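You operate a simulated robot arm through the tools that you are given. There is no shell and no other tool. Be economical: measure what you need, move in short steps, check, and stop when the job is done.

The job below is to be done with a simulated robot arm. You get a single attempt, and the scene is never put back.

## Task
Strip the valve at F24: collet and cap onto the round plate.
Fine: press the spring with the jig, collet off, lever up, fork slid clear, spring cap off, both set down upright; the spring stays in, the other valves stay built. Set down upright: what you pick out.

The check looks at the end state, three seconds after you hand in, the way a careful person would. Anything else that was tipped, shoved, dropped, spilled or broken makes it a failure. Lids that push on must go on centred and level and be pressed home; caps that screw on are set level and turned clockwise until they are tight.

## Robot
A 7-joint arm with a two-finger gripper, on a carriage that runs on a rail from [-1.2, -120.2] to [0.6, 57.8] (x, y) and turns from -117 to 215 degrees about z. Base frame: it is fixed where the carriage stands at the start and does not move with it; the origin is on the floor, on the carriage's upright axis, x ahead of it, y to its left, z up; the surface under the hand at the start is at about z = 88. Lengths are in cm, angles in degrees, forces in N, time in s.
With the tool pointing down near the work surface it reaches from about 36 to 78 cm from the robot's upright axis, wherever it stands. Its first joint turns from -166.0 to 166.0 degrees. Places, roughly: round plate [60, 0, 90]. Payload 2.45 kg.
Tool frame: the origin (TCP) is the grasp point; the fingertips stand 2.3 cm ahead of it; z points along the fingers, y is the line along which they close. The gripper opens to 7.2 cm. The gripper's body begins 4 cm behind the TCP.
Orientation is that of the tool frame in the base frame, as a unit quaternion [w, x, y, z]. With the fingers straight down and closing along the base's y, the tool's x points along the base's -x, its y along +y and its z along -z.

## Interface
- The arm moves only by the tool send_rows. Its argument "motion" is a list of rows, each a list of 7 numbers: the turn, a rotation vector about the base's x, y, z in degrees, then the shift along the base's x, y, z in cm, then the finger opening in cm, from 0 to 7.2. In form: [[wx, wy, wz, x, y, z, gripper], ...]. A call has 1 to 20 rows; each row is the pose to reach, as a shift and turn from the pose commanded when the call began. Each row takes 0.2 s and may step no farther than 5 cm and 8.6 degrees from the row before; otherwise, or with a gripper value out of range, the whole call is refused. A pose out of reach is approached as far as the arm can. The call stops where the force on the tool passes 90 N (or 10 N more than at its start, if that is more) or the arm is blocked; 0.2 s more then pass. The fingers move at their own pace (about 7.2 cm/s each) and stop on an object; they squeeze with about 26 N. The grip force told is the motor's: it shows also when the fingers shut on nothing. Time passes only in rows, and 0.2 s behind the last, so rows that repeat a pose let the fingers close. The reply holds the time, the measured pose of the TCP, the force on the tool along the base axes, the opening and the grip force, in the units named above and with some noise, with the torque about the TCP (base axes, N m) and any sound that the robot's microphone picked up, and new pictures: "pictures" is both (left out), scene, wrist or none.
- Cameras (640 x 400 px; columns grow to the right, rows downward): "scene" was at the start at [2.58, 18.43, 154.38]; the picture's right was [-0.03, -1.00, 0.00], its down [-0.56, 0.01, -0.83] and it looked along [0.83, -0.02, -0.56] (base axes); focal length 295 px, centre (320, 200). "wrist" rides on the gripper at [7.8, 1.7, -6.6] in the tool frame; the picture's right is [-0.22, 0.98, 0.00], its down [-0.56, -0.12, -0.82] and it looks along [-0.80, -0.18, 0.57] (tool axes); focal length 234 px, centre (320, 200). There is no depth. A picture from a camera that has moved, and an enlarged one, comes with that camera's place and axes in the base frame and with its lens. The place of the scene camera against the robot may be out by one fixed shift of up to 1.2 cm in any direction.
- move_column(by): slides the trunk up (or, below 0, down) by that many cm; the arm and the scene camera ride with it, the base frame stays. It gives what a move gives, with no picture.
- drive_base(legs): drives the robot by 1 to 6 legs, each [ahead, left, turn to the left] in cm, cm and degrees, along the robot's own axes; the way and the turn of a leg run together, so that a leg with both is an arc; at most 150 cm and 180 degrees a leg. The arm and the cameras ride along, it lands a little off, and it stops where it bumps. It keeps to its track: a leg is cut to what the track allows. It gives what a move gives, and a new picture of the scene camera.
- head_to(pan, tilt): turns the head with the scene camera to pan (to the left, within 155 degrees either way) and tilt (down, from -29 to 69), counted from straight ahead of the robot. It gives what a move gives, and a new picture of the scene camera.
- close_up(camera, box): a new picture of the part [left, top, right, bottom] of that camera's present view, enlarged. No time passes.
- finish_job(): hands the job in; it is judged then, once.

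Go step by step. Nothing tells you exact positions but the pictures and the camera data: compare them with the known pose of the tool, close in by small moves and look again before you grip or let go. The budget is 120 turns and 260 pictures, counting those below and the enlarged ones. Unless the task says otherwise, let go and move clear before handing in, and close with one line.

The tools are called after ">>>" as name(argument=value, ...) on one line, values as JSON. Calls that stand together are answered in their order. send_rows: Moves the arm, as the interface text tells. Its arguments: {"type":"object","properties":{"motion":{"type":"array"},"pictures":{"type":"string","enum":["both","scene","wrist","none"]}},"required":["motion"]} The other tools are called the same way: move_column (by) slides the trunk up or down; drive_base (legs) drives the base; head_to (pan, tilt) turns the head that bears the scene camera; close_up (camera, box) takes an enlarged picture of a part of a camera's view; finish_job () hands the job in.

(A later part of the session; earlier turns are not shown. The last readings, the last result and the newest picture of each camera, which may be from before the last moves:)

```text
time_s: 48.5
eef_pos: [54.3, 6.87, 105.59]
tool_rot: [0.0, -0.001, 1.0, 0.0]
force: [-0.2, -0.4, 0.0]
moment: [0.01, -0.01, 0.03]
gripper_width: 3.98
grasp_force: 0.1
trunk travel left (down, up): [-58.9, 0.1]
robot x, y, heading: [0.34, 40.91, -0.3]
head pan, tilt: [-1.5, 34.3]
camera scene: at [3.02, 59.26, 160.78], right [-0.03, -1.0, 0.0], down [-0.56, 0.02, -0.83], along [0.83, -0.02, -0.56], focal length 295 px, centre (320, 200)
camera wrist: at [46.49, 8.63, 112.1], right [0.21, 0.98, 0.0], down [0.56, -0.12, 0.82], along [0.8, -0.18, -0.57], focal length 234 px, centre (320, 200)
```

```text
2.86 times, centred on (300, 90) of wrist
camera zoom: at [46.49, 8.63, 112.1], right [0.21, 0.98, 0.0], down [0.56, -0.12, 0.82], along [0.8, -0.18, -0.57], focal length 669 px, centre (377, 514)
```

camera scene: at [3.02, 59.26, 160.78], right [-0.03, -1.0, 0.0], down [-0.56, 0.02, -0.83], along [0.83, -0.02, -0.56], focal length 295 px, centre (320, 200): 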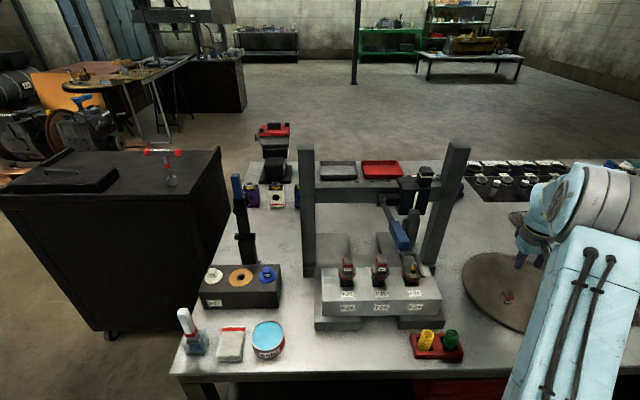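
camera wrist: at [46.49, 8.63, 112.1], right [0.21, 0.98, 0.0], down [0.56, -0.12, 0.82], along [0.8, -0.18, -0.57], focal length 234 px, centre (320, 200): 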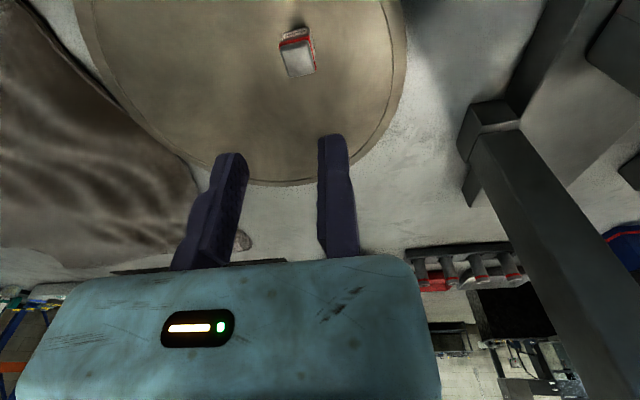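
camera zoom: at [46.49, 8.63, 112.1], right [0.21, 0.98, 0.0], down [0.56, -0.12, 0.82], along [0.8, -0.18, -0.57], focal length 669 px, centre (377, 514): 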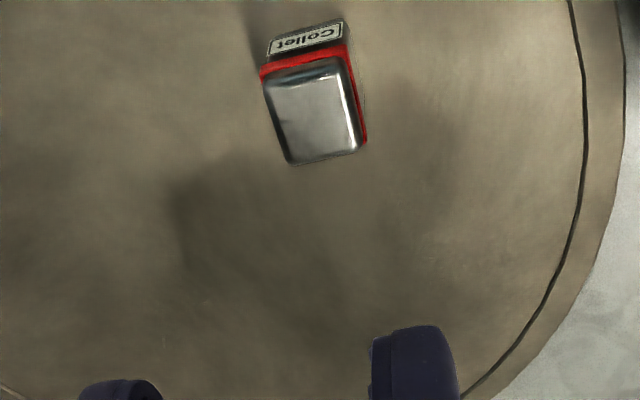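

Collet stands upright on the plate. Now return to the lever handle with the hand tilted 45° again to raise it.

>>> send_rows(motion=[[0, -4.6, 0, -1.5, 3.6, 2.7, 5], [0, -9.2, 0, -3, 7.2, 5.4, 5], [0, -13.8, 0, -4.5, 10.8, 8.1, 5], [0, -18.4, 0, -6, 14.4, 10.8, 5], [0, -23, 0, -7.5, 18, 13.5, 5], [0, -27.6, 0, -9, 21.6, 16.2, 5], [0, -32.2, 0, -10.5, 25.2, 18.9, 5], [0, -36.8, 0, -12, 28.8, 21.6, 5], [0, -41.4, 0, -13.5, 32.4, 24, 5], [0, -45, 0, -14.9, 36, 25, 5], [0, -45, 0, -14.9, 37.6, 25, 5], [0, -45, 0, -13.2, 37.6, 22, 5]])

>>> close_up(camera="scene", box=[340, 150, 460, 300])

```text
time_s: 51.0
eef_pos: [41.45, 44.35, 128.21]
tool_rot: [0.383, 0.0, 0.924, -0.001]
force: [-0.3, 0.6, -0.3]
moment: [0.03, -0.02, -0.01]
gripper_width: 5.0
grasp_force: 0.0
trunk travel left (down, up): [-58.9, 0.1]
robot x, y, heading: [0.56, 40.81, -0.0]
head pan, tilt: [-1.5, 34.3]
camera scene: at [3.02, 59.25, 160.79], right [-0.03, -1.0, 0.0], down [-0.56, 0.02, -0.83], along [0.83, -0.02, -0.56], focal length 295 px, centre (320, 200)
camera wrist: at [31.22, 46.04, 127.2], right [0.15, 0.98, 0.15], down [-0.18, -0.12, 0.98], along [0.97, -0.18, 0.16], focal length 234 px, centre (320, 200)
```

scene: 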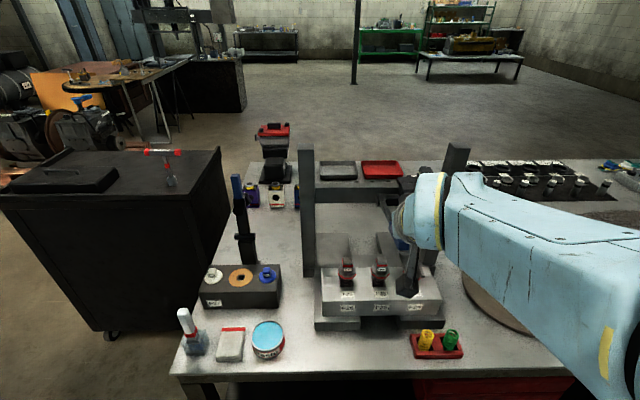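
wrist: 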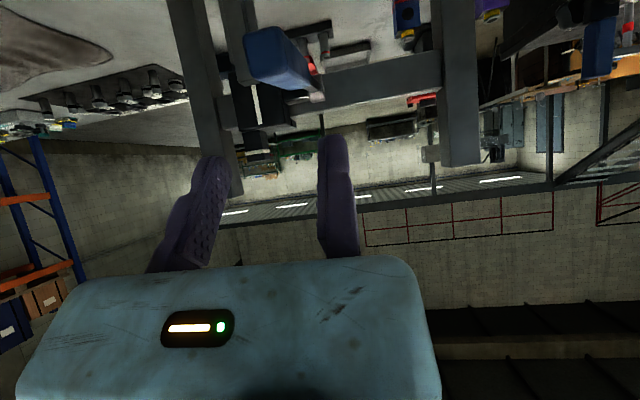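

```text
2.67 times, centred on (400, 225) of scene
camera zoom: at [3.02, 59.25, 160.79], right [-0.03, -1.0, 0.0], down [-0.56, 0.02, -0.83], along [0.83, -0.02, -0.56], focal length 786 px, centre (107, 133)
```

zoom: 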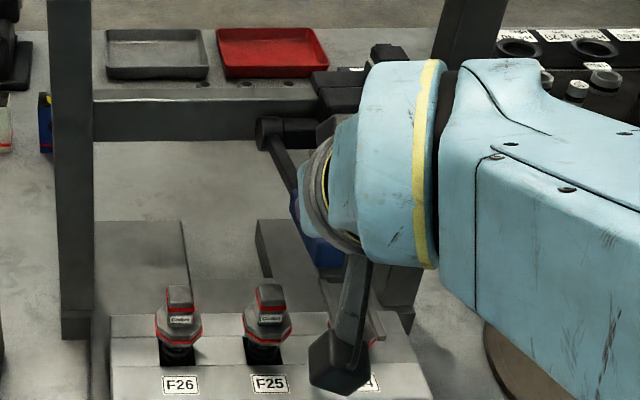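

Handle is between pads in y (41–43 vs pads 39.3–44.3). Descend onto it and close.

>>> send_rows(motion=[[0, 0, 0, 1, -0.2, -3, 5], [0, 0, 0, 2.8, -0.4, -6, 5], [0, 0, 0, 4.6, -0.6, -8.8, 5], [0, 0, 0, 4.6, -0.7, -9.2, 5]])

```text
time_s: 52.0
eef_pos: [46.01, 43.58, 118.55]
tool_rot: [0.383, -0.001, 0.924, -0.001]
force: [-2.6, -1.3, 1.4]
moment: [0.01, -0.07, -0.04]
gripper_width: 4.98
grasp_force: 0.0
trunk travel left (down, up): [-58.9, 0.1]
robot x, y, heading: [0.88, 40.79, -0.2]
head pan, tilt: [-1.5, 34.3]
camera scene: at [2.98, 59.26, 160.79], right [-0.03, -1.0, 0.0], down [-0.56, 0.02, -0.83], along [0.83, -0.02, -0.56], focal length 295 px, centre (320, 200)
camera wrist: at [35.81, 45.36, 117.7], right [0.15, 0.98, 0.15], down [-0.18, -0.12, 0.98], along [0.97, -0.18, 0.16], focal length 234 px, centre (320, 200)
```

scene: 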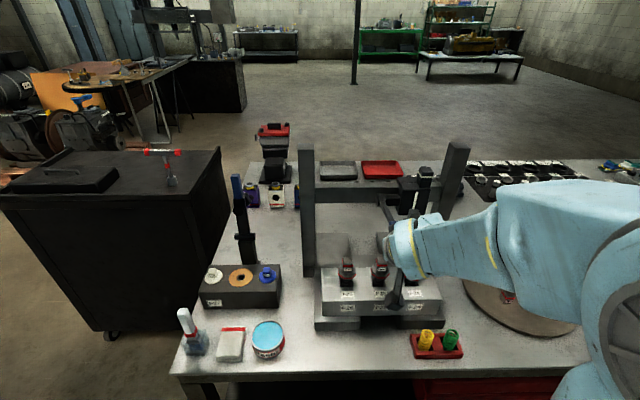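
wrist: 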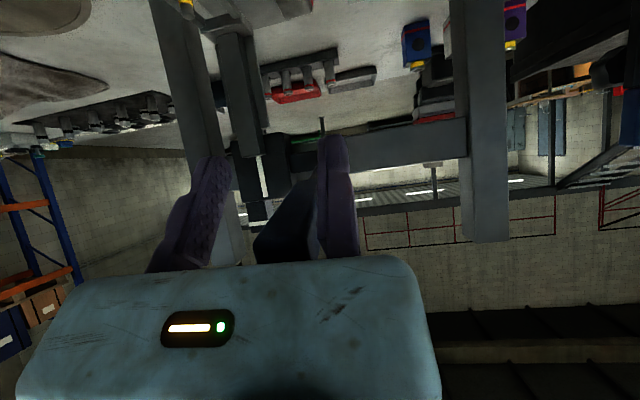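

Close on the handle and lift it along the arc halfway.

>>> send_rows(motion=[[0, 0, 0, 0, -0.4, 0, 3], [0, 0, 0, 0, -0.4, 0, 1.5], [0, 0, 0, 0, -0.4, 0, 1.5], [0, 0, 0, 0.17, -0.4, 2.13, 1.5], [0, 0, 0, 0.6, -0.4, 4.22, 1.5], [0, 0, 0, 1.27, -0.4, 6.25, 1.5], [0, 0, 0, 2.34, -0.4, 8.44, 1.5], [0, 0, 0, 3.52, -0.4, 10.22, 1.5], [0, 0, 0, 5.13, -0.4, 12.06, 1.5]], pictures="wrist")

>>> close_up(camera="scene", box=[340, 150, 460, 300])

```text
time_s: 54.0
eef_pos: [51.13, 43.33, 130.75]
tool_rot: [0.382, -0.003, 0.924, 0.0]
force: [1.3, -2.7, -14.4]
moment: [-1.03, 1.51, -1.48]
gripper_width: 2.21
grasp_force: 45.0
trunk travel left (down, up): [-58.9, 0.1]
robot x, y, heading: [0.44, 40.57, -0.1]
head pan, tilt: [-1.5, 34.3]
camera wrist: at [40.87, 45.16, 129.86], right [0.15, 0.98, 0.15], down [-0.18, -0.12, 0.98], along [0.97, -0.17, 0.16], focal length 234 px, centre (320, 200)
```

wrist: 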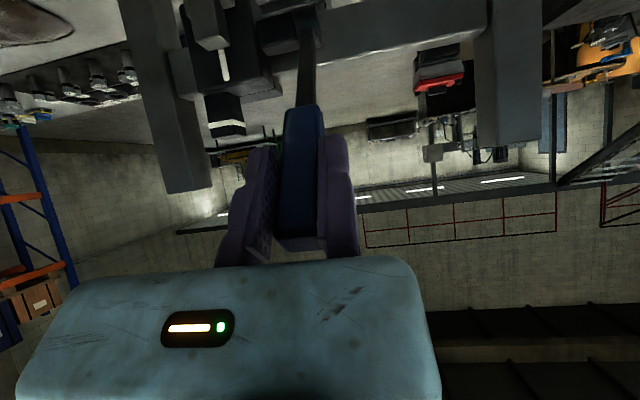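

```text
2.67 times, centred on (400, 225) of scene
camera zoom: at [3.15, 59.23, 160.78], right [-0.03, -1.0, 0.0], down [-0.56, 0.02, -0.83], along [0.82, -0.02, -0.56], focal length 786 px, centre (107, 133)
```

zoom: 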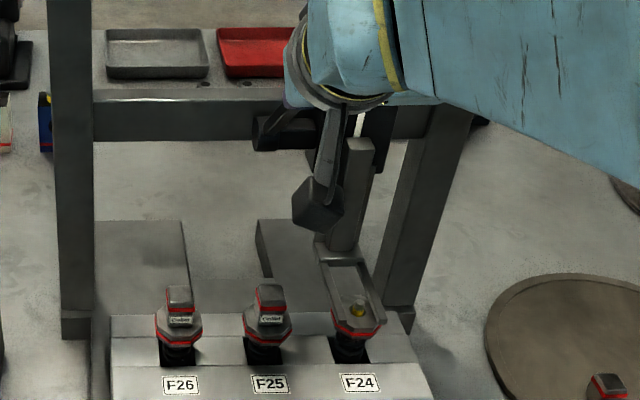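

The cap stays put and the fork rises. Finish raising the lever.

>>> send_rows(motion=[[0, 0, 0, 1.6, 0, 1.42, 1.5], [0, 0, 0, 3.62, 0, 2.79, 1.5], [0, 0, 0, 5.53, 0, 3.74, 1.5], [0, 0, 0, 7.84, 0, 4.54, 1.5], [0, 0, 0, 9.93, 0, 4.96, 1.5], [0, 0, 0, 11.76, 0, 5.12, 1.5], [0, 0, 0, 12.7, 0, 5.12, 1.5]], pictures="wrist")

>>> close_up(camera="scene", box=[340, 150, 460, 300])

```text
time_s: 55.6
eef_pos: [63.62, 43.11, 135.89]
tool_rot: [0.383, -0.002, 0.924, 0.0]
force: [-3.9, -4.5, 2.2]
moment: [-0.3, 0.67, -0.81]
gripper_width: 2.2
grasp_force: 36.8
trunk travel left (down, up): [-58.9, 0.1]
robot x, y, heading: [0.95, 40.85, 0.1]
head pan, tilt: [-1.5, 34.3]
camera wrist: at [53.55, 44.92, 134.95], right [0.15, 0.98, 0.15], down [-0.18, -0.12, 0.98], along [0.97, -0.18, 0.16], focal length 234 px, centre (320, 200)
```

wrist: 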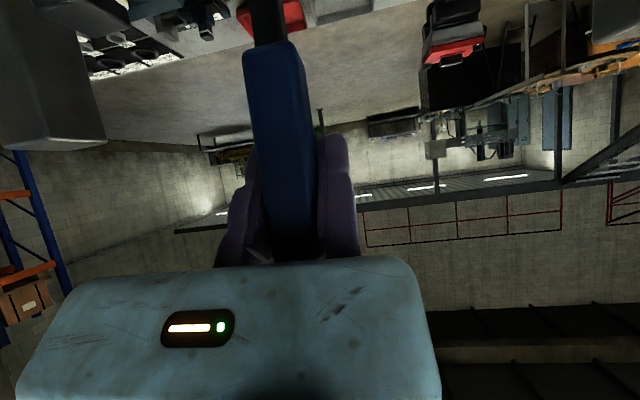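

```text
2.67 times, centred on (400, 225) of scene
camera zoom: at [2.95, 59.18, 160.8], right [-0.03, -1.0, 0.0], down [-0.56, 0.02, -0.83], along [0.83, -0.02, -0.56], focal length 786 px, centre (107, 133)
```

zoom: 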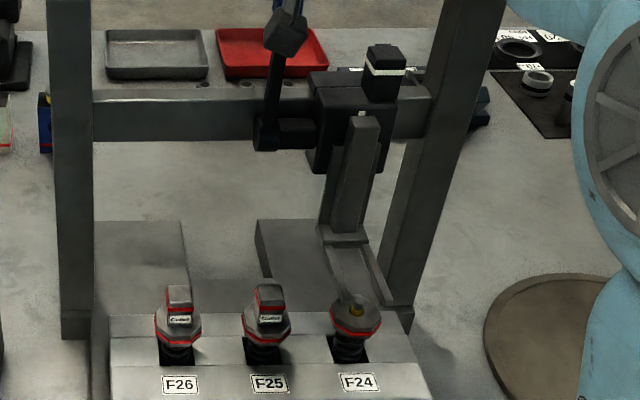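

Push the last bit to the up stop, then release and back off.

>>> send_rows(motion=[[0, 0, 0, 0.5, 0, -0.1, 1.5], [0, 0, 0, 1.0, 0, -0.2, 1.5], [0, 0, 0, 1.0, 0, -0.2, 3], [0, 0, 0, 1.0, 0.5, -0.2, 5], [0, 0, 0, -2, 0.5, -0.2, 5], [0, 0, 0, -6, 0.5, 0, 5], [0, 0, 0, -10.5, 0.5, 0, 5], [0, 0, 0, -14, 0.5, 0, 6]])

>>> close_up(camera="scene", box=[340, 100, 460, 300])

```text
time_s: 57.5
eef_pos: [49.78, 43.65, 135.91]
tool_rot: [0.383, -0.001, 0.924, -0.001]
force: [0.0, 0.5, -1.3]
moment: [0.01, 0.02, -0.02]
gripper_width: 6.0
grasp_force: 0.0
trunk travel left (down, up): [-58.9, 0.1]
robot x, y, heading: [0.41, 40.68, 0.1]
head pan, tilt: [-1.5, 34.3]
camera scene: at [2.99, 59.25, 160.79], right [-0.03, -1.0, 0.0], down [-0.56, 0.02, -0.83], along [0.83, -0.02, -0.56], focal length 295 px, centre (320, 200)
camera wrist: at [39.69, 45.38, 135.03], right [0.15, 0.98, 0.15], down [-0.18, -0.12, 0.98], along [0.97, -0.17, 0.16], focal length 234 px, centre (320, 200)
```

scene: 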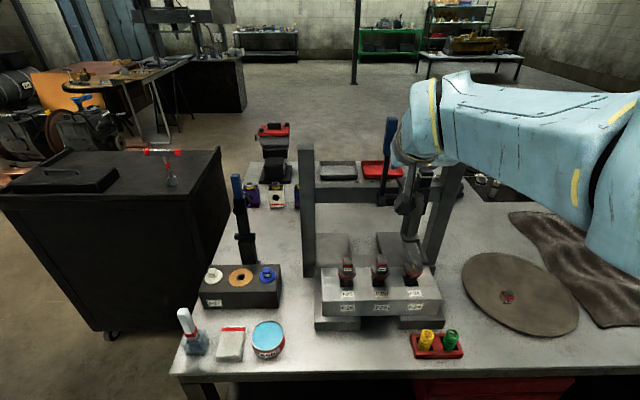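
wrist: 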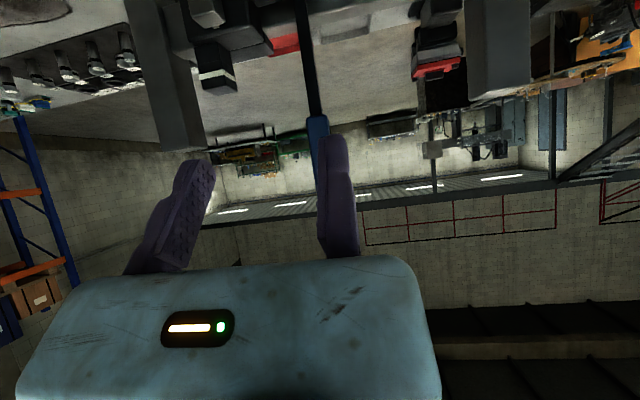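

```text
2.00 times, centred on (400, 200) of scene
camera zoom: at [2.99, 59.25, 160.79], right [-0.03, -1.0, 0.0], down [-0.56, 0.02, -0.83], along [0.83, -0.02, -0.56], focal length 589 px, centre (160, 200)
```

zoom: 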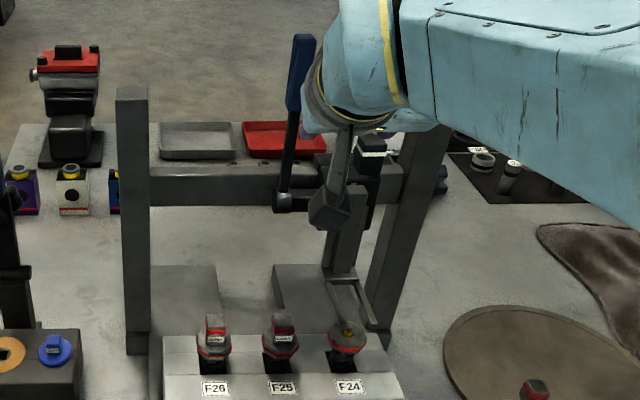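

Lever is up. Now turn the hand down again and go back to the knob (pad at y≈34.4) to slide the fork away.

>>> send_rows(motion=[[0, 7.5, 0, 0, -1.6, 0, 7.2], [0, 15, 0, 0, -3.2, 0, 7.2], [0, 22.5, 0, 0, -4.8, 0, 7.2], [0, 30, 0, 0, -6.4, 0, 7.2], [0, 37.5, 0, 0, -8, 0, 7.2], [0, 45, 0, 0, -9.2, 0, 7.2], [0, 45, 0, 4.5, -9.2, -1, 7.2], [0, 45, 0, 9, -9.2, -2, 7.2], [0, 45, 0, 13, -9.2, -3, 7.2], [0, 45, 0, 15.1, -9.2, -4.5, 7.2]])

```text
time_s: 59.6
eef_pos: [65.05, 34.66, 131.29]
tool_rot: [0.0, -0.002, 1.0, 0.0]
force: [1.5, -0.5, 0.3]
moment: [0.03, -0.04, -0.01]
gripper_width: 7.19
grasp_force: 0.0
trunk travel left (down, up): [-58.9, 0.1]
robot x, y, heading: [0.39, 41.11, 0.1]
head pan, tilt: [-1.5, 34.3]
camera scene: at [3.08, 59.25, 160.78], right [-0.03, -1.0, 0.0], down [-0.56, 0.02, -0.83], along [0.83, -0.02, -0.56], focal length 295 px, centre (320, 200)
camera wrist: at [57.28, 36.43, 137.75], right [0.21, 0.98, 0.0], down [0.56, -0.12, 0.82], along [0.8, -0.17, -0.57], focal length 234 px, centre (320, 200)
```

scene: 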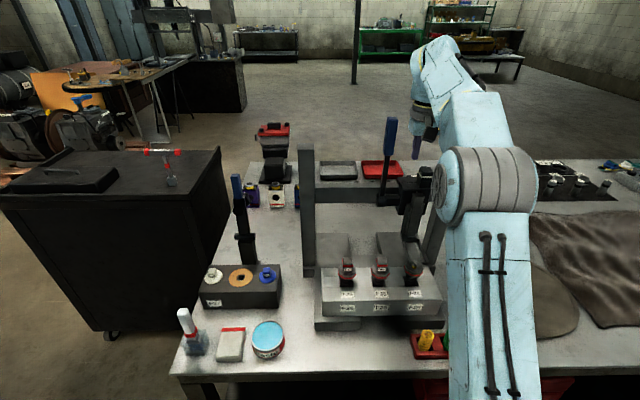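
wrist: 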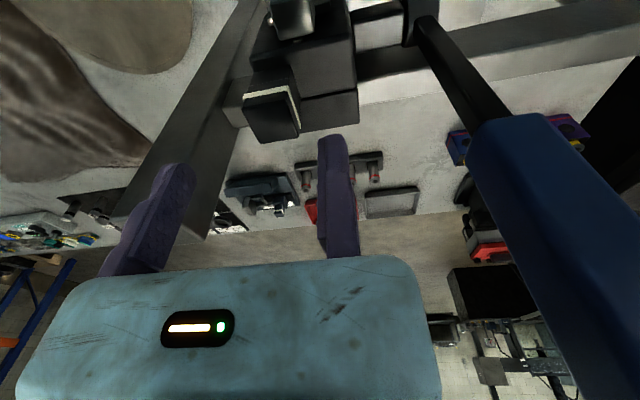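

Knob lies between the fingers. The right post is near on the −y side, so use a smaller opening (5) and lower as I left before, in small steps.

>>> send_rows(motion=[[0, 0, 0, -0.2, -0.2, 0, 5], [0, 0, 0, -0.2, -0.2, -1.5, 5], [0, 0, 0, -0.2, -0.3, -3, 5], [0, 0, 0, -0.2, -0.3, -4.5, 5], [0, 0, 0, -0.2, -0.3, -5.5, 5]])

```text
time_s: 60.9
eef_pos: [64.67, 34.13, 125.98]
tool_rot: [-0.001, -0.002, 1.0, 0.0]
force: [0.7, -0.2, -0.2]
moment: [0.01, -0.01, 0.03]
gripper_width: 4.99
grasp_force: 0.1
trunk travel left (down, up): [-58.9, 0.1]
robot x, y, heading: [0.35, 40.93, -0.2]
head pan, tilt: [-1.5, 34.3]
camera scene: at [3.02, 59.25, 160.79], right [-0.03, -1.0, 0.0], down [-0.56, 0.02, -0.83], along [0.83, -0.02, -0.56], focal length 295 px, centre (320, 200)
camera wrist: at [56.76, 35.97, 132.49], right [0.21, 0.98, 0.0], down [0.56, -0.12, 0.82], along [0.8, -0.18, -0.57], focal length 234 px, centre (320, 200)
```

scene: 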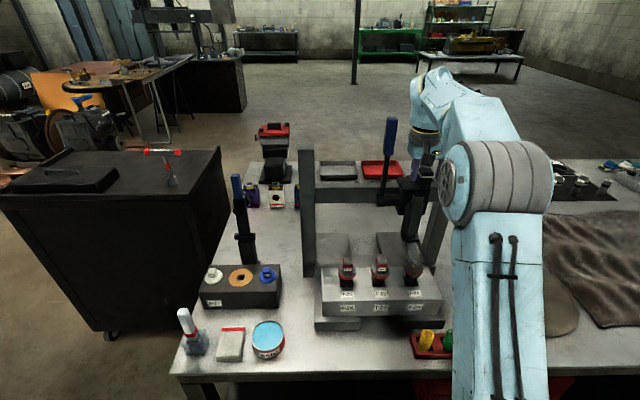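
wrist: 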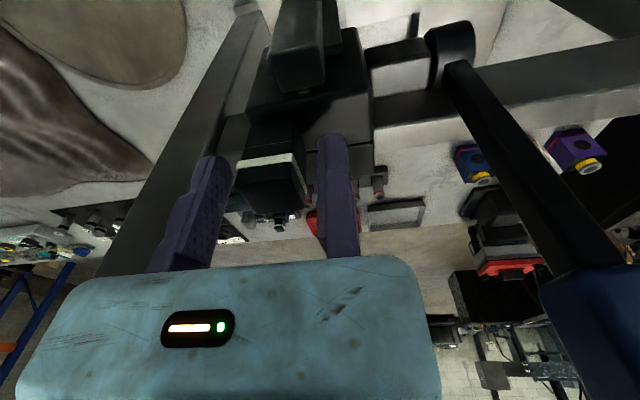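

No contact; close on the knob and slide +y back to over F26.

>>> send_rows(motion=[[0, 0, 0, 0, -0.5, 0, 3.5], [0, 0, 0, 0, -0.5, 0, 2], [0, 0, 0, 0, -0.5, 0, 2], [0, 0, 0, 0, 0.5, 0, 2], [0, 0, 0, 0, 1.5, 0, 2], [0, 0, 0, 0, 2.5, 0, 2], [0, 0, 0, 0, 3.5, 0, 2], [0, 0, 0, 0, 4.5, 0, 2], [0, 0, 0, 0, 5.5, 0, 2], [0, 0, 0, 0, 6.5, 0, 2], [0, 0, 0, 0, 7.5, 0, 2], [0, 0, 0, 0, 8.5, 0, 2], [0, 0, 0, 0, 9.5, 0, 2], [0, 0, 0, 0, 10.5, 0, 2], [0, 0, 0, 0, 11.5, 0, 2], [0, 0, 0, 0, 12.5, 0, 2], [0, 0, 0, 0, 13.5, 0, 2], [0, 0, 0, 0, 14.5, 0, 2], [0, 0, 0, 0, 15.5, 0, 2], [0, 0, 0, 0, 16.0, 0, 2]])

>>> close_up(camera="scene", box=[310, 150, 450, 320])

```text
time_s: 65.0
eef_pos: [64.65, 50.12, 125.86]
tool_rot: [0.002, -0.001, 1.0, 0.0]
force: [23.9, -6.3, 31.9]
moment: [-0.54, -0.35, -0.02]
gripper_width: 2.79
grasp_force: 45.1
trunk travel left (down, up): [-58.9, 0.1]
robot x, y, heading: [0.46, 40.68, -0.3]
head pan, tilt: [-1.5, 34.3]
camera scene: at [3.11, 59.14, 160.81], right [-0.03, -1.0, 0.0], down [-0.56, 0.02, -0.83], along [0.83, -0.02, -0.56], focal length 295 px, centre (320, 200)
camera wrist: at [56.85, 51.82, 132.33], right [0.22, 0.98, 0.0], down [0.56, -0.12, 0.82], along [0.8, -0.18, -0.57], focal length 234 px, centre (320, 200)
```

scene: 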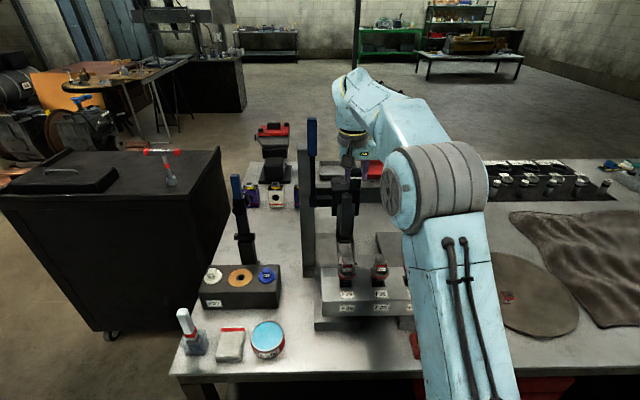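
wrist: 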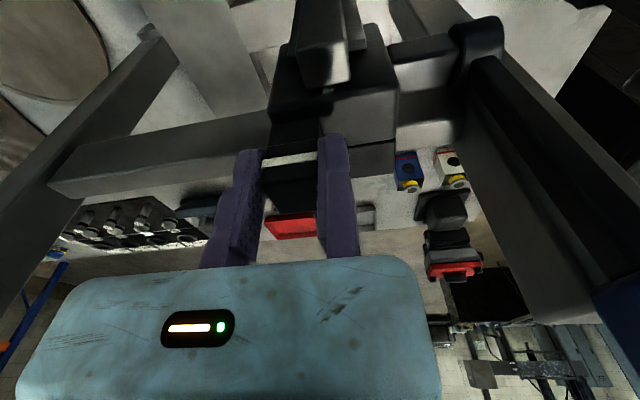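

```text
2.35 times, centred on (380, 235) of scene
camera zoom: at [3.11, 59.14, 160.81], right [-0.03, -1.0, 0.0], down [-0.56, 0.02, -0.83], along [0.83, -0.02, -0.56], focal length 693 px, centre (179, 118)
```

zoom: 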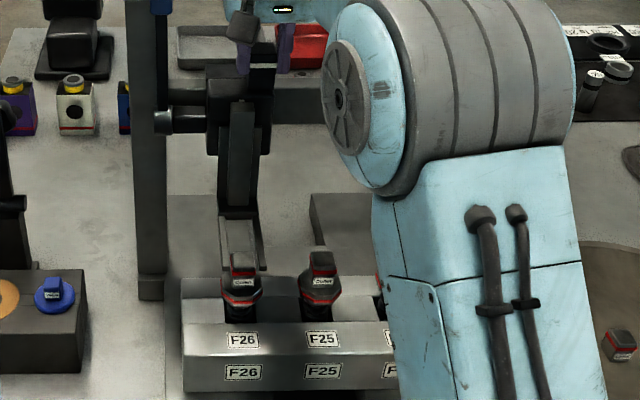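

Fork is back over F26, clear of F24. Release, lift, and move to view F24's cap.

>>> send_rows(motion=[[0, 0, 0, 0, 0, 0, 4], [0, 0, 0, 0, 0.5, 0, 6], [0, 0, 0, 0, 0.7, 3, 6], [0, 0, 0, 0, 0.7, 7, 6], [0, 0, 0, -4, 0.5, 8, 6], [0, 0, 0, -8.5, 0, 8, 6], [0, 0, 0, -13, 0, 8, 6], [0, 0, 0, -15, -4, 8, 7.2], [0, 0, 0, -15, -8.5, 6, 7.2], [0, 0, 0, -15, -12.5, 3, 7.2], [0, 0, 0, -13, -13.4, -1, 7.2], [0, 0, 0, -10.2, -13.4, -5, 7.2], [0, 0, 0, -10.2, -13.4, -9, 7.2]])

>>> close_up(camera="wrist", box=[200, 0, 420, 160])

>>> close_up(camera="scene", box=[365, 210, 455, 310])

```text
time_s: 67.8
eef_pos: [54.6, 36.75, 116.88]
tool_rot: [0.0, -0.002, 1.0, 0.0]
force: [-0.1, 0.0, -0.3]
moment: [0.0, 0.01, -0.01]
gripper_width: 7.19
grasp_force: 0.1
trunk travel left (down, up): [-58.9, 0.1]
robot x, y, heading: [0.56, 40.82, -0.1]
head pan, tilt: [-1.5, 34.3]
camera scene: at [3.07, 59.25, 160.79], right [-0.03, -1.0, 0.0], down [-0.56, 0.02, -0.83], along [0.83, -0.02, -0.56], focal length 295 px, centre (320, 200)
camera wrist: at [46.77, 38.58, 123.43], right [0.21, 0.98, 0.0], down [0.56, -0.12, 0.82], along [0.8, -0.18, -0.57], focal length 234 px, centre (320, 200)
```

scene: 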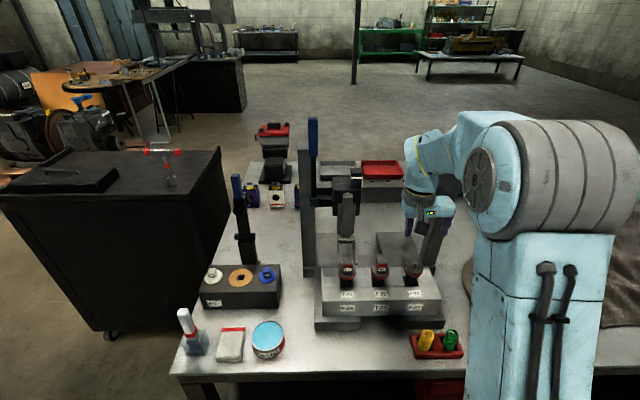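
wrist: 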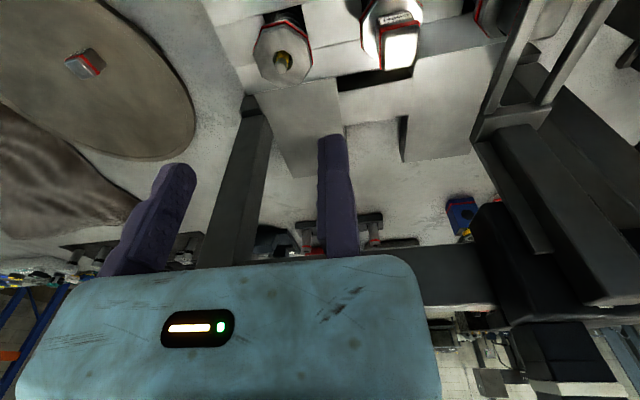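

```text
2.50 times, centred on (310, 80) of wrist
camera zoom: at [46.77, 38.58, 123.43], right [0.21, 0.98, 0.0], down [0.56, -0.12, 0.82], along [0.8, -0.18, -0.57], focal length 585 px, centre (345, 500)
```

zoom: 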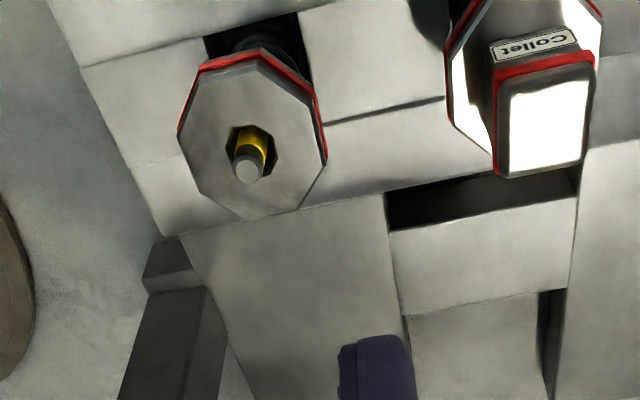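

```text
4.00 times, centred on (410, 260) of scene
camera zoom: at [3.07, 59.25, 160.79], right [-0.03, -1.0, 0.0], down [-0.56, 0.02, -0.83], along [0.83, -0.02, -0.56], focal length 1178 px, centre (-40, -40)
```

zoom: 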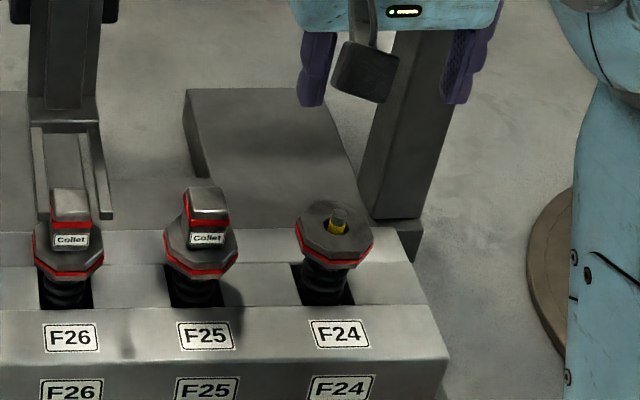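

Cap is a loose octagonal plate centred ≈(54.4,33.8), top z≈104.5, ~4.5 across flats along y. Descend astride it.

>>> send_rows(motion=[[0, 0, 0, -0.1, 0.2, -4, 7.2], [0, 0, 0, -0.1, 0.2, -8, 7.2], [0, 0, 0, -0.1, 0.2, -10, 7.2]])

>>> close_up(camera="wrist", box=[160, 60, 440, 260])

>>> close_up(camera="scene", box=[365, 210, 455, 310])

```text
time_s: 68.7
eef_pos: [54.47, 37.01, 106.97]
tool_rot: [0.001, -0.004, 1.0, 0.0]
force: [0.0, -0.6, 0.2]
moment: [0.03, 0.01, 0.01]
gripper_width: 7.19
grasp_force: 0.1
trunk travel left (down, up): [-58.9, 0.1]
robot x, y, heading: [0.67, 40.9, -0.2]
head pan, tilt: [-1.5, 34.3]
camera scene: at [3.03, 59.25, 160.79], right [-0.03, -1.0, 0.0], down [-0.56, 0.02, -0.83], along [0.83, -0.02, -0.56], focal length 295 px, centre (320, 200)
camera wrist: at [46.64, 38.78, 113.52], right [0.21, 0.98, 0.0], down [0.56, -0.12, 0.82], along [0.8, -0.17, -0.57], focal length 234 px, centre (320, 200)
```

scene: 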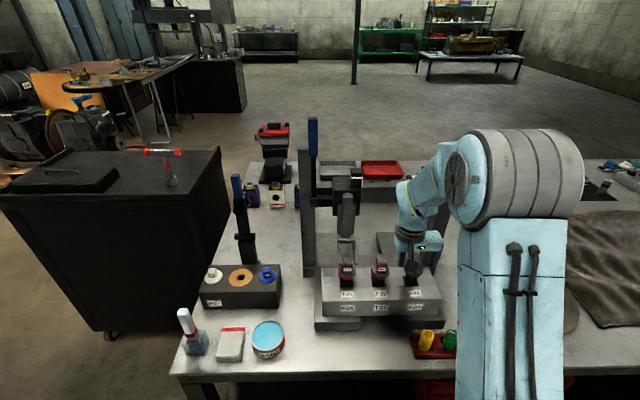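
wrist: 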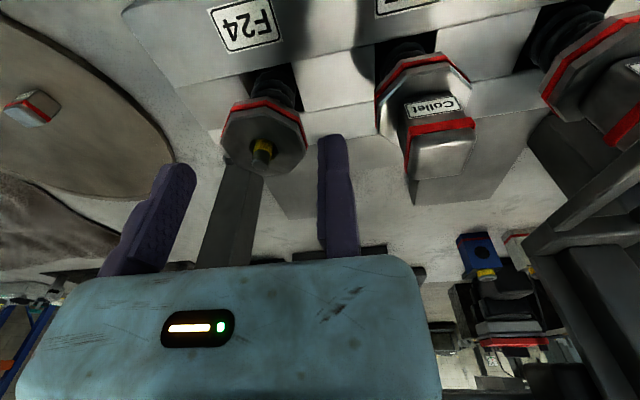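

```text
2.00 times, centred on (300, 160) of wrist
camera zoom: at [46.64, 38.78, 113.52], right [0.21, 0.98, 0.0], down [0.56, -0.12, 0.82], along [0.8, -0.17, -0.57], focal length 468 px, centre (360, 280)
```

zoom: 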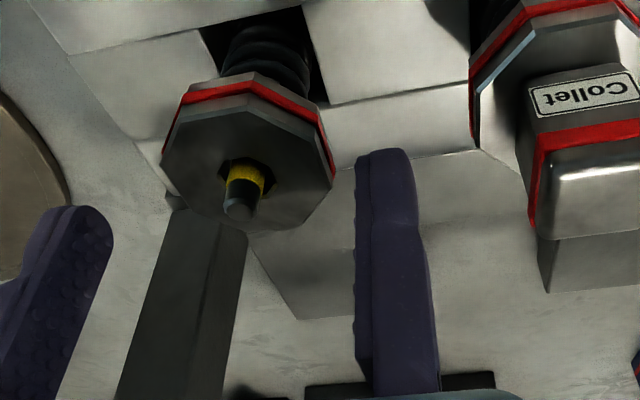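

```text
4.00 times, centred on (410, 260) of scene
camera zoom: at [3.03, 59.25, 160.79], right [-0.03, -1.0, 0.0], down [-0.56, 0.02, -0.83], along [0.83, -0.02, -0.56], focal length 1178 px, centre (-40, -40)
```

zoom: 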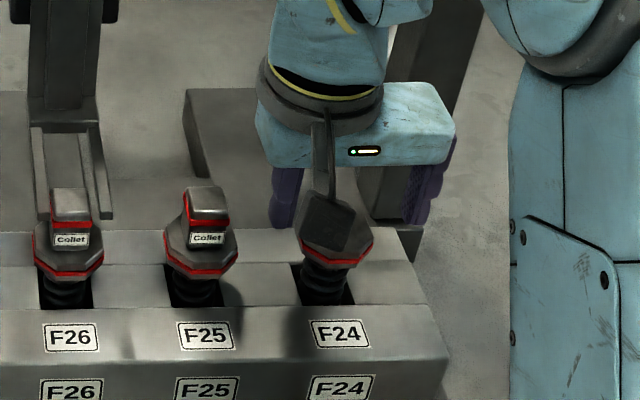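

Cap top z≈104.0, y≈32–36.2. Lower to TCP z≈104.6 and bring the fixed pad near, then close slowly.

>>> send_rows(motion=[[0, 0, 0, 0, 0, -1.2, 7.2], [0, 0, 0, 0, 0, -2.4, 7.2], [0, 0, 0, 0, -0.3, -2.4, 6], [0, 0, 0, 0, -0.5, -2.4, 5]], pictures="none")

>>> close_up(camera="wrist", box=[160, 60, 440, 260])

```text
time_s: 69.7
eef_pos: [54.39, 36.56, 104.43]
tool_rot: [0.0, -0.001, 1.0, 0.0]
force: [0.2, -0.5, 1.1]
moment: [0.01, -0.01, -0.02]
gripper_width: 5.0
grasp_force: 0.1
trunk travel left (down, up): [-58.9, 0.1]
robot x, y, heading: [0.37, 41.21, -0.1]
head pan, tilt: [-1.5, 34.3]
```

```text
2.00 times, centred on (300, 160) of wrist
camera zoom: at [46.52, 38.23, 110.91], right [0.21, 0.98, 0.0], down [0.56, -0.12, 0.82], along [0.8, -0.18, -0.57], focal length 468 px, centre (360, 280)
```

zoom: 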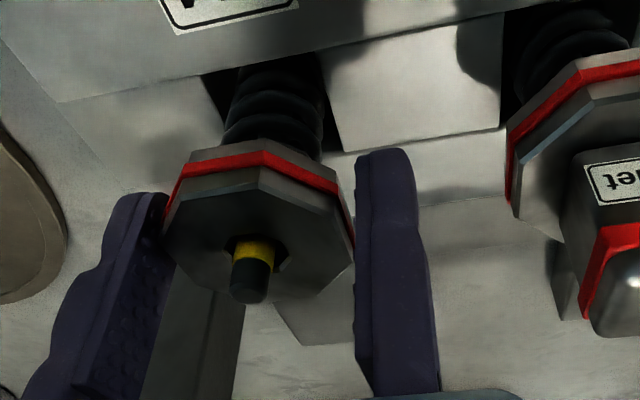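

Cap sits between pads with small gaps. Close and lift a little.

>>> send_rows(motion=[[0, 0, 0, 0, 0, 0, 4.2], [0, 0, 0, 0, 0, 0, 3.6], [0, 0, 0, 0, 0, 0, 3], [0, 0, 0, 0, 0, 0, 3]], pictures="none")

>>> close_up(camera="wrist", box=[160, 60, 440, 260])

```text
time_s: 70.7
eef_pos: [54.45, 36.34, 104.3]
tool_rot: [0.0, -0.002, 1.0, 0.0]
force: [0.4, -12.8, -0.4]
moment: [-0.11, 0.02, -0.1]
gripper_width: 4.35
grasp_force: 25.4
trunk travel left (down, up): [-58.9, 0.1]
robot x, y, heading: [0.33, 40.91, 0.1]
head pan, tilt: [-1.5, 34.3]
```

```text
2.00 times, centred on (300, 160) of wrist
camera zoom: at [46.53, 38.05, 110.91], right [0.22, 0.98, 0.0], down [0.56, -0.12, 0.82], along [0.8, -0.18, -0.57], focal length 468 px, centre (360, 280)
```

zoom: 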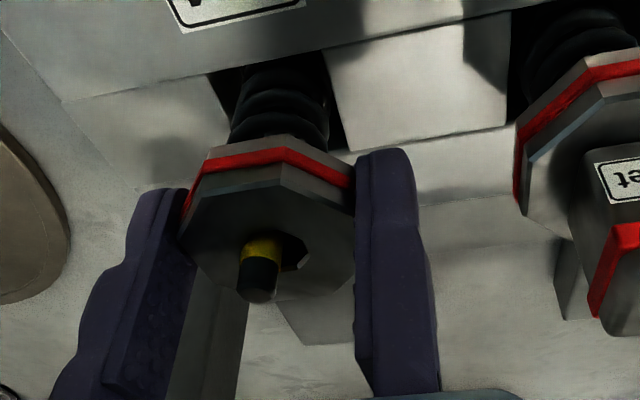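

The cap got pushed slightly against the stem (−12.8 N); shift −0.25 in y to relax, then lift.

>>> send_rows(motion=[[0, 0, 0, 0, -0.25, 0, 3], [0, 0, 0, 0, -0.35, 0, 3]], pictures="none")

>>> close_up(camera="wrist", box=[160, 60, 440, 260])

```text
time_s: 71.2
eef_pos: [54.41, 36.24, 104.54]
tool_rot: [0.0, -0.002, 1.0, 0.001]
force: [0.0, -3.1, 0.0]
moment: [0.0, -0.03, -0.08]
gripper_width: 4.34
grasp_force: 26.3
trunk travel left (down, up): [-58.9, 0.1]
robot x, y, heading: [0.45, 40.95, -0.2]
head pan, tilt: [-1.5, 34.3]
```

```text
2.00 times, centred on (300, 160) of wrist
camera zoom: at [46.53, 38.0, 111.01], right [0.21, 0.98, 0.0], down [0.56, -0.12, 0.82], along [0.8, -0.17, -0.57], focal length 468 px, centre (360, 280)
```

zoom: 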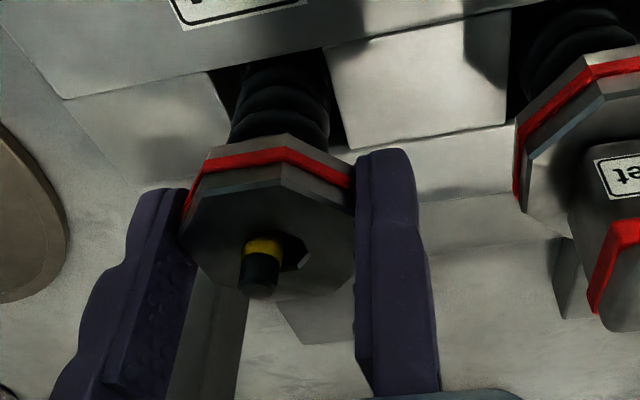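

>>> send_rows(motion=[[0, 0, 0, 0, -0.2, 0, 3], [0, 0, 0, 0, -0.2, 0.5, 3], [0, 0, 0, 0, -0.2, 1, 3], [0, 0, 0, 0, -0.2, 2, 3], [0, 0, 0, 0, -0.2, 3, 3]], pictures="none")

>>> close_up(camera="wrist", box=[160, 40, 440, 240])

>>> close_up(camera="scene", box=[365, 210, 455, 310])

```text
time_s: 72.5
eef_pos: [54.23, 35.97, 107.47]
tool_rot: [0.0, -0.003, 1.0, 0.0]
force: [-0.8, 0.4, -1.4]
moment: [0.01, 0.0, -0.01]
gripper_width: 4.36
grasp_force: 25.9
trunk travel left (down, up): [-58.9, 0.1]
robot x, y, heading: [0.39, 40.89, 0.2]
head pan, tilt: [-1.5, 34.3]
```

```text
2.00 times, centred on (300, 140) of wrist
camera zoom: at [46.42, 37.81, 113.97], right [0.21, 0.98, 0.0], down [0.56, -0.12, 0.82], along [0.8, -0.18, -0.57], focal length 468 px, centre (360, 320)
```

zoom: 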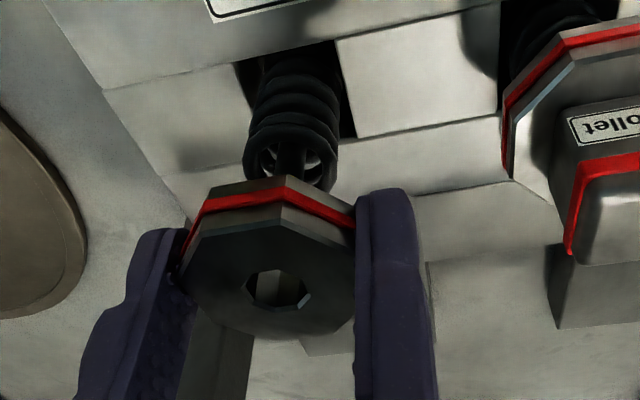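

```text
4.00 times, centred on (410, 260) of scene
camera zoom: at [3.02, 59.25, 160.78], right [-0.03, -1.0, 0.0], down [-0.56, 0.02, -0.83], along [0.83, -0.02, -0.56], focal length 1178 px, centre (-40, -40)
```

zoom: 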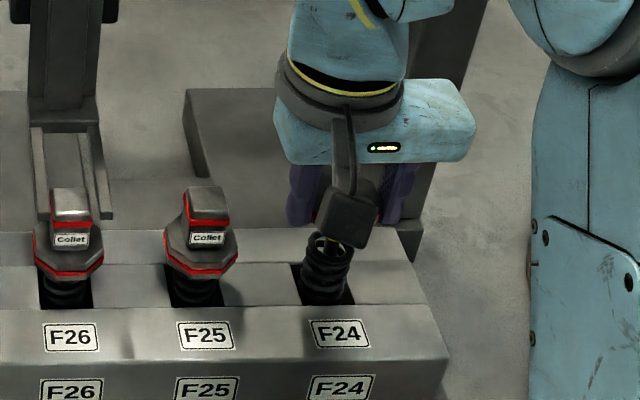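

Cap is off and the spring stays in. Carry it to the plate, to about y≈−2 (collet at y≈5).

>>> send_rows(motion=[[0, 0, 0, -2, 0, 4, 3], [0, 0, 0, -5, 0, 7, 3], [0, 0, 0, -6, -4.5, 8, 3], [0, 0, 0, -6, -9, 8, 3], [0, 0, 0, -6, -13.5, 8, 3], [0, 0, 0, -6, -18, 8, 3], [0, 0, 0, -6, -22.5, 8, 3], [0, 0, 0, -4, -26.5, 8, 3], [0, 0, 0, -2, -30.5, 8, 3], [0, 0, 0, 0, -34, 7, 3], [0, 0, 0, 0.3, -35.8, 3.5, 3], [0, 0, 0, 0.3, -35.8, -1, 3], [0, 0, 0, 0.3, -35.8, -5.5, 3], [0, 0, 0, 0.3, -35.8, -10, 3], [0, 0, 0, 0.3, -35.8, -13, 3]])

>>> close_up(camera="wrist", box=[160, 60, 440, 260])

```text
time_s: 75.7
eef_pos: [54.5, 0.25, 94.56]
tool_rot: [0.0, -0.001, 1.0, 0.0]
force: [0.0, -0.5, -0.4]
moment: [0.03, 0.02, 0.0]
gripper_width: 4.34
grasp_force: 25.8
trunk travel left (down, up): [-58.9, 0.1]
robot x, y, heading: [0.51, 41.17, -0.1]
head pan, tilt: [-1.5, 34.3]
camera scene: at [3.05, 59.23, 160.79], right [-0.03, -1.0, 0.0], down [-0.56, 0.02, -0.83], along [0.83, -0.02, -0.56], focal length 295 px, centre (320, 200)
camera wrist: at [46.65, 2.01, 101.02], right [0.21, 0.98, 0.0], down [0.56, -0.12, 0.82], along [0.8, -0.17, -0.57], focal length 234 px, centre (320, 200)
```

scene: 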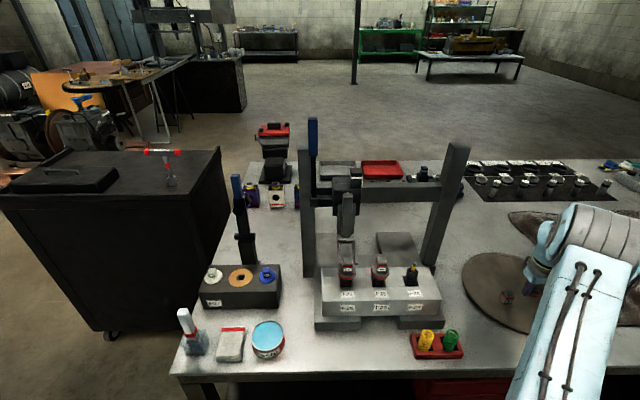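
wrist: 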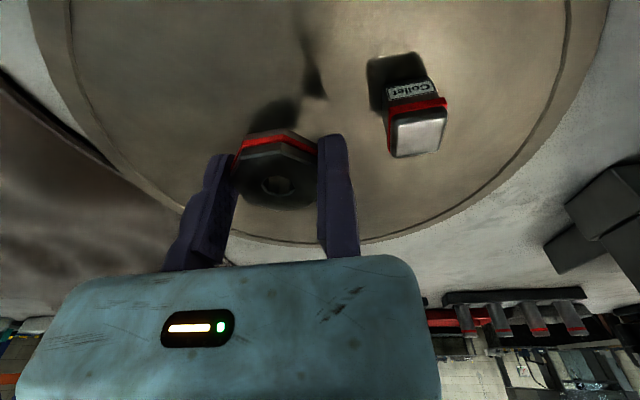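

```text
2.00 times, centred on (300, 160) of wrist
camera zoom: at [46.65, 2.01, 101.02], right [0.21, 0.98, 0.0], down [0.56, -0.12, 0.82], along [0.8, -0.17, -0.57], focal length 468 px, centre (360, 280)
```

zoom: 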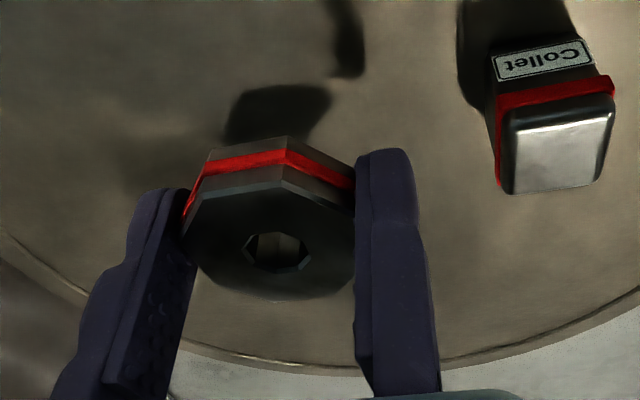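

Cap is level over the plate with good spacing from the collet. Lower to just above contact and creep.

>>> send_rows(motion=[[0, 0, 0, 0, 0, -1.2, 3], [0, 0, 0, 0, 0, -1.8, 3], [0, 0, 0, 0, 0, -2.1, 3], [0, 0, 0, 0, 0, -2.3, 3]], pictures="none")

>>> close_up(camera="wrist", box=[160, 60, 440, 260])

```text
time_s: 76.7
eef_pos: [54.62, 0.17, 92.05]
tool_rot: [0.0, -0.002, 1.0, 0.0]
force: [0.0, 0.0, -1.1]
moment: [0.0, -0.02, 0.01]
gripper_width: 4.34
grasp_force: 26.3
trunk travel left (down, up): [-58.9, 0.1]
robot x, y, heading: [0.68, 40.75, 0.1]
head pan, tilt: [-1.5, 34.3]
```

```text
2.00 times, centred on (300, 160) of wrist
camera zoom: at [46.81, 1.93, 98.75], right [0.21, 0.98, 0.0], down [0.56, -0.12, 0.82], along [0.8, -0.18, -0.57], focal length 468 px, centre (360, 280)
```

zoom: 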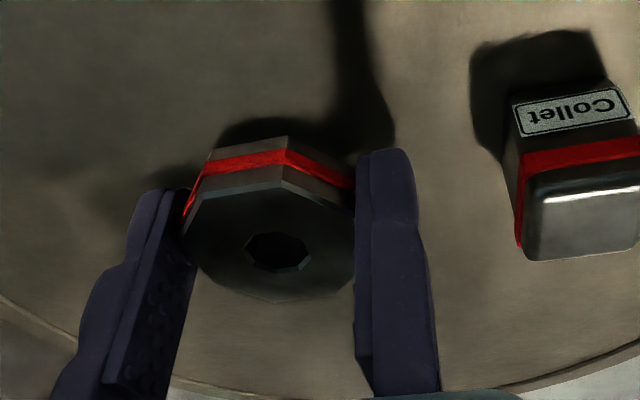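

>>> send_rows(motion=[[0, 0, 0, 0, 0, -0.15, 3], [0, 0, 0, 0, 0, -0.3, 3], [0, 0, 0, 0, 0, -0.4, 3]], pictures="none")

>>> close_up(camera="wrist", box=[160, 60, 440, 260])

```text
time_s: 77.5
eef_pos: [54.68, 0.25, 91.87]
tool_rot: [0.0, -0.001, 1.0, 0.0]
force: [0.2, 0.4, -0.2]
moment: [0.0, -0.04, -0.01]
gripper_width: 4.35
grasp_force: 25.8
trunk travel left (down, up): [-58.9, 0.1]
robot x, y, heading: [0.53, 40.88, 0.2]
head pan, tilt: [-1.5, 34.3]
```

```text
2.00 times, centred on (300, 160) of wrist
camera zoom: at [46.8, 1.93, 98.32], right [0.21, 0.98, 0.0], down [0.56, -0.12, 0.82], along [0.8, -0.18, -0.57], focal length 468 px, centre (360, 280)
```

zoom: 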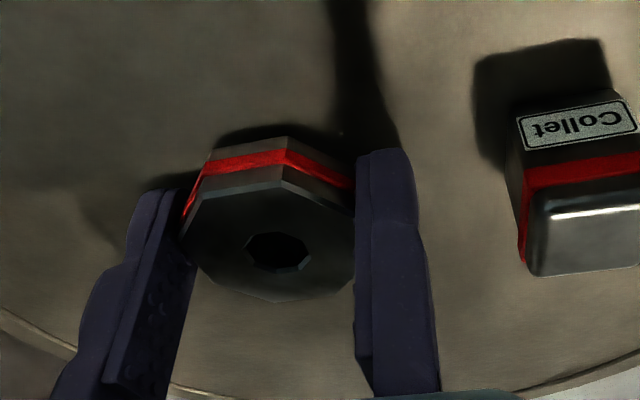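

>>> send_rows(motion=[[0, 0, 0, 0, 0, -0.15, 3], [0, 0, 0, 0, 0, -0.3, 3], [0, 0, 0, 0, 0, -0.4, 3]], pictures="none")

>>> close_up(camera="wrist", box=[160, 60, 440, 260])

```text
time_s: 78.2
eef_pos: [54.67, 0.19, 91.41]
tool_rot: [0.001, -0.001, 1.0, 0.0]
force: [0.0, 0.9, -1.1]
moment: [0.02, -0.02, -0.02]
gripper_width: 4.37
grasp_force: 26.2
trunk travel left (down, up): [-58.9, 0.1]
robot x, y, heading: [0.65, 41.07, -0.2]
head pan, tilt: [-1.5, 34.3]
```

```text
2.00 times, centred on (300, 160) of wrist
camera zoom: at [46.83, 1.98, 97.88], right [0.21, 0.98, 0.0], down [0.56, -0.12, 0.82], along [0.8, -0.18, -0.57], focal length 468 px, centre (360, 280)
```

zoom: 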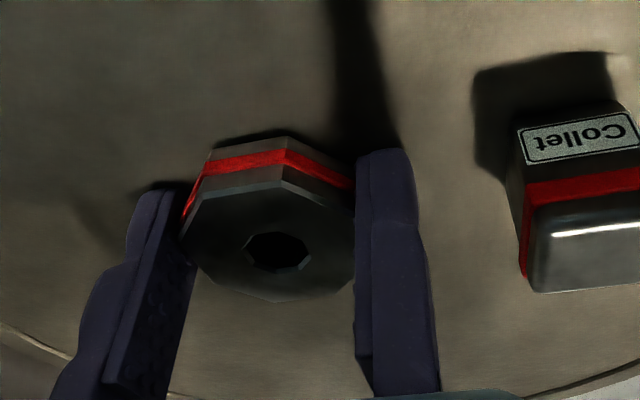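

>>> send_rows(motion=[[0, 0, 0, 0, 0, -0.12, 3], [0, 0, 0, 0, 0, -0.25, 3]], pictures="none")

>>> close_up(camera="wrist", box=[160, 60, 440, 260])

```text
time_s: 78.8
eef_pos: [54.61, 0.22, 91.35]
tool_rot: [0.002, -0.002, 1.0, -0.003]
force: [-1.6, 0.3, 20.7]
moment: [0.11, 0.17, 0.04]
gripper_width: 4.37
grasp_force: 25.9
trunk travel left (down, up): [-58.9, 0.1]
robot x, y, heading: [0.22, 40.93, -0.1]
head pan, tilt: [-1.5, 34.3]
```

```text
2.00 times, centred on (300, 160) of wrist
camera zoom: at [46.79, 2.01, 97.84], right [0.21, 0.98, 0.0], down [0.56, -0.12, 0.82], along [0.8, -0.18, -0.57], focal length 468 px, centre (360, 280)
```

zoom: 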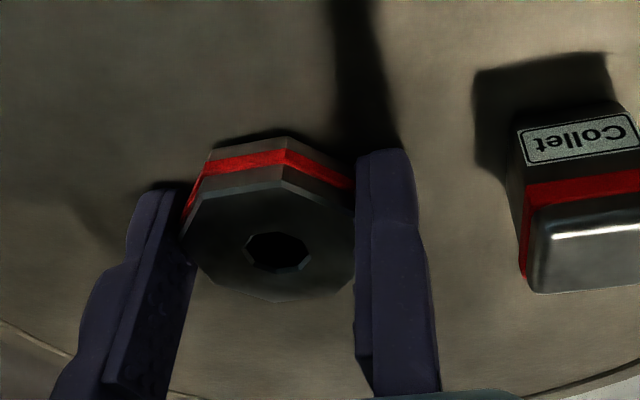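

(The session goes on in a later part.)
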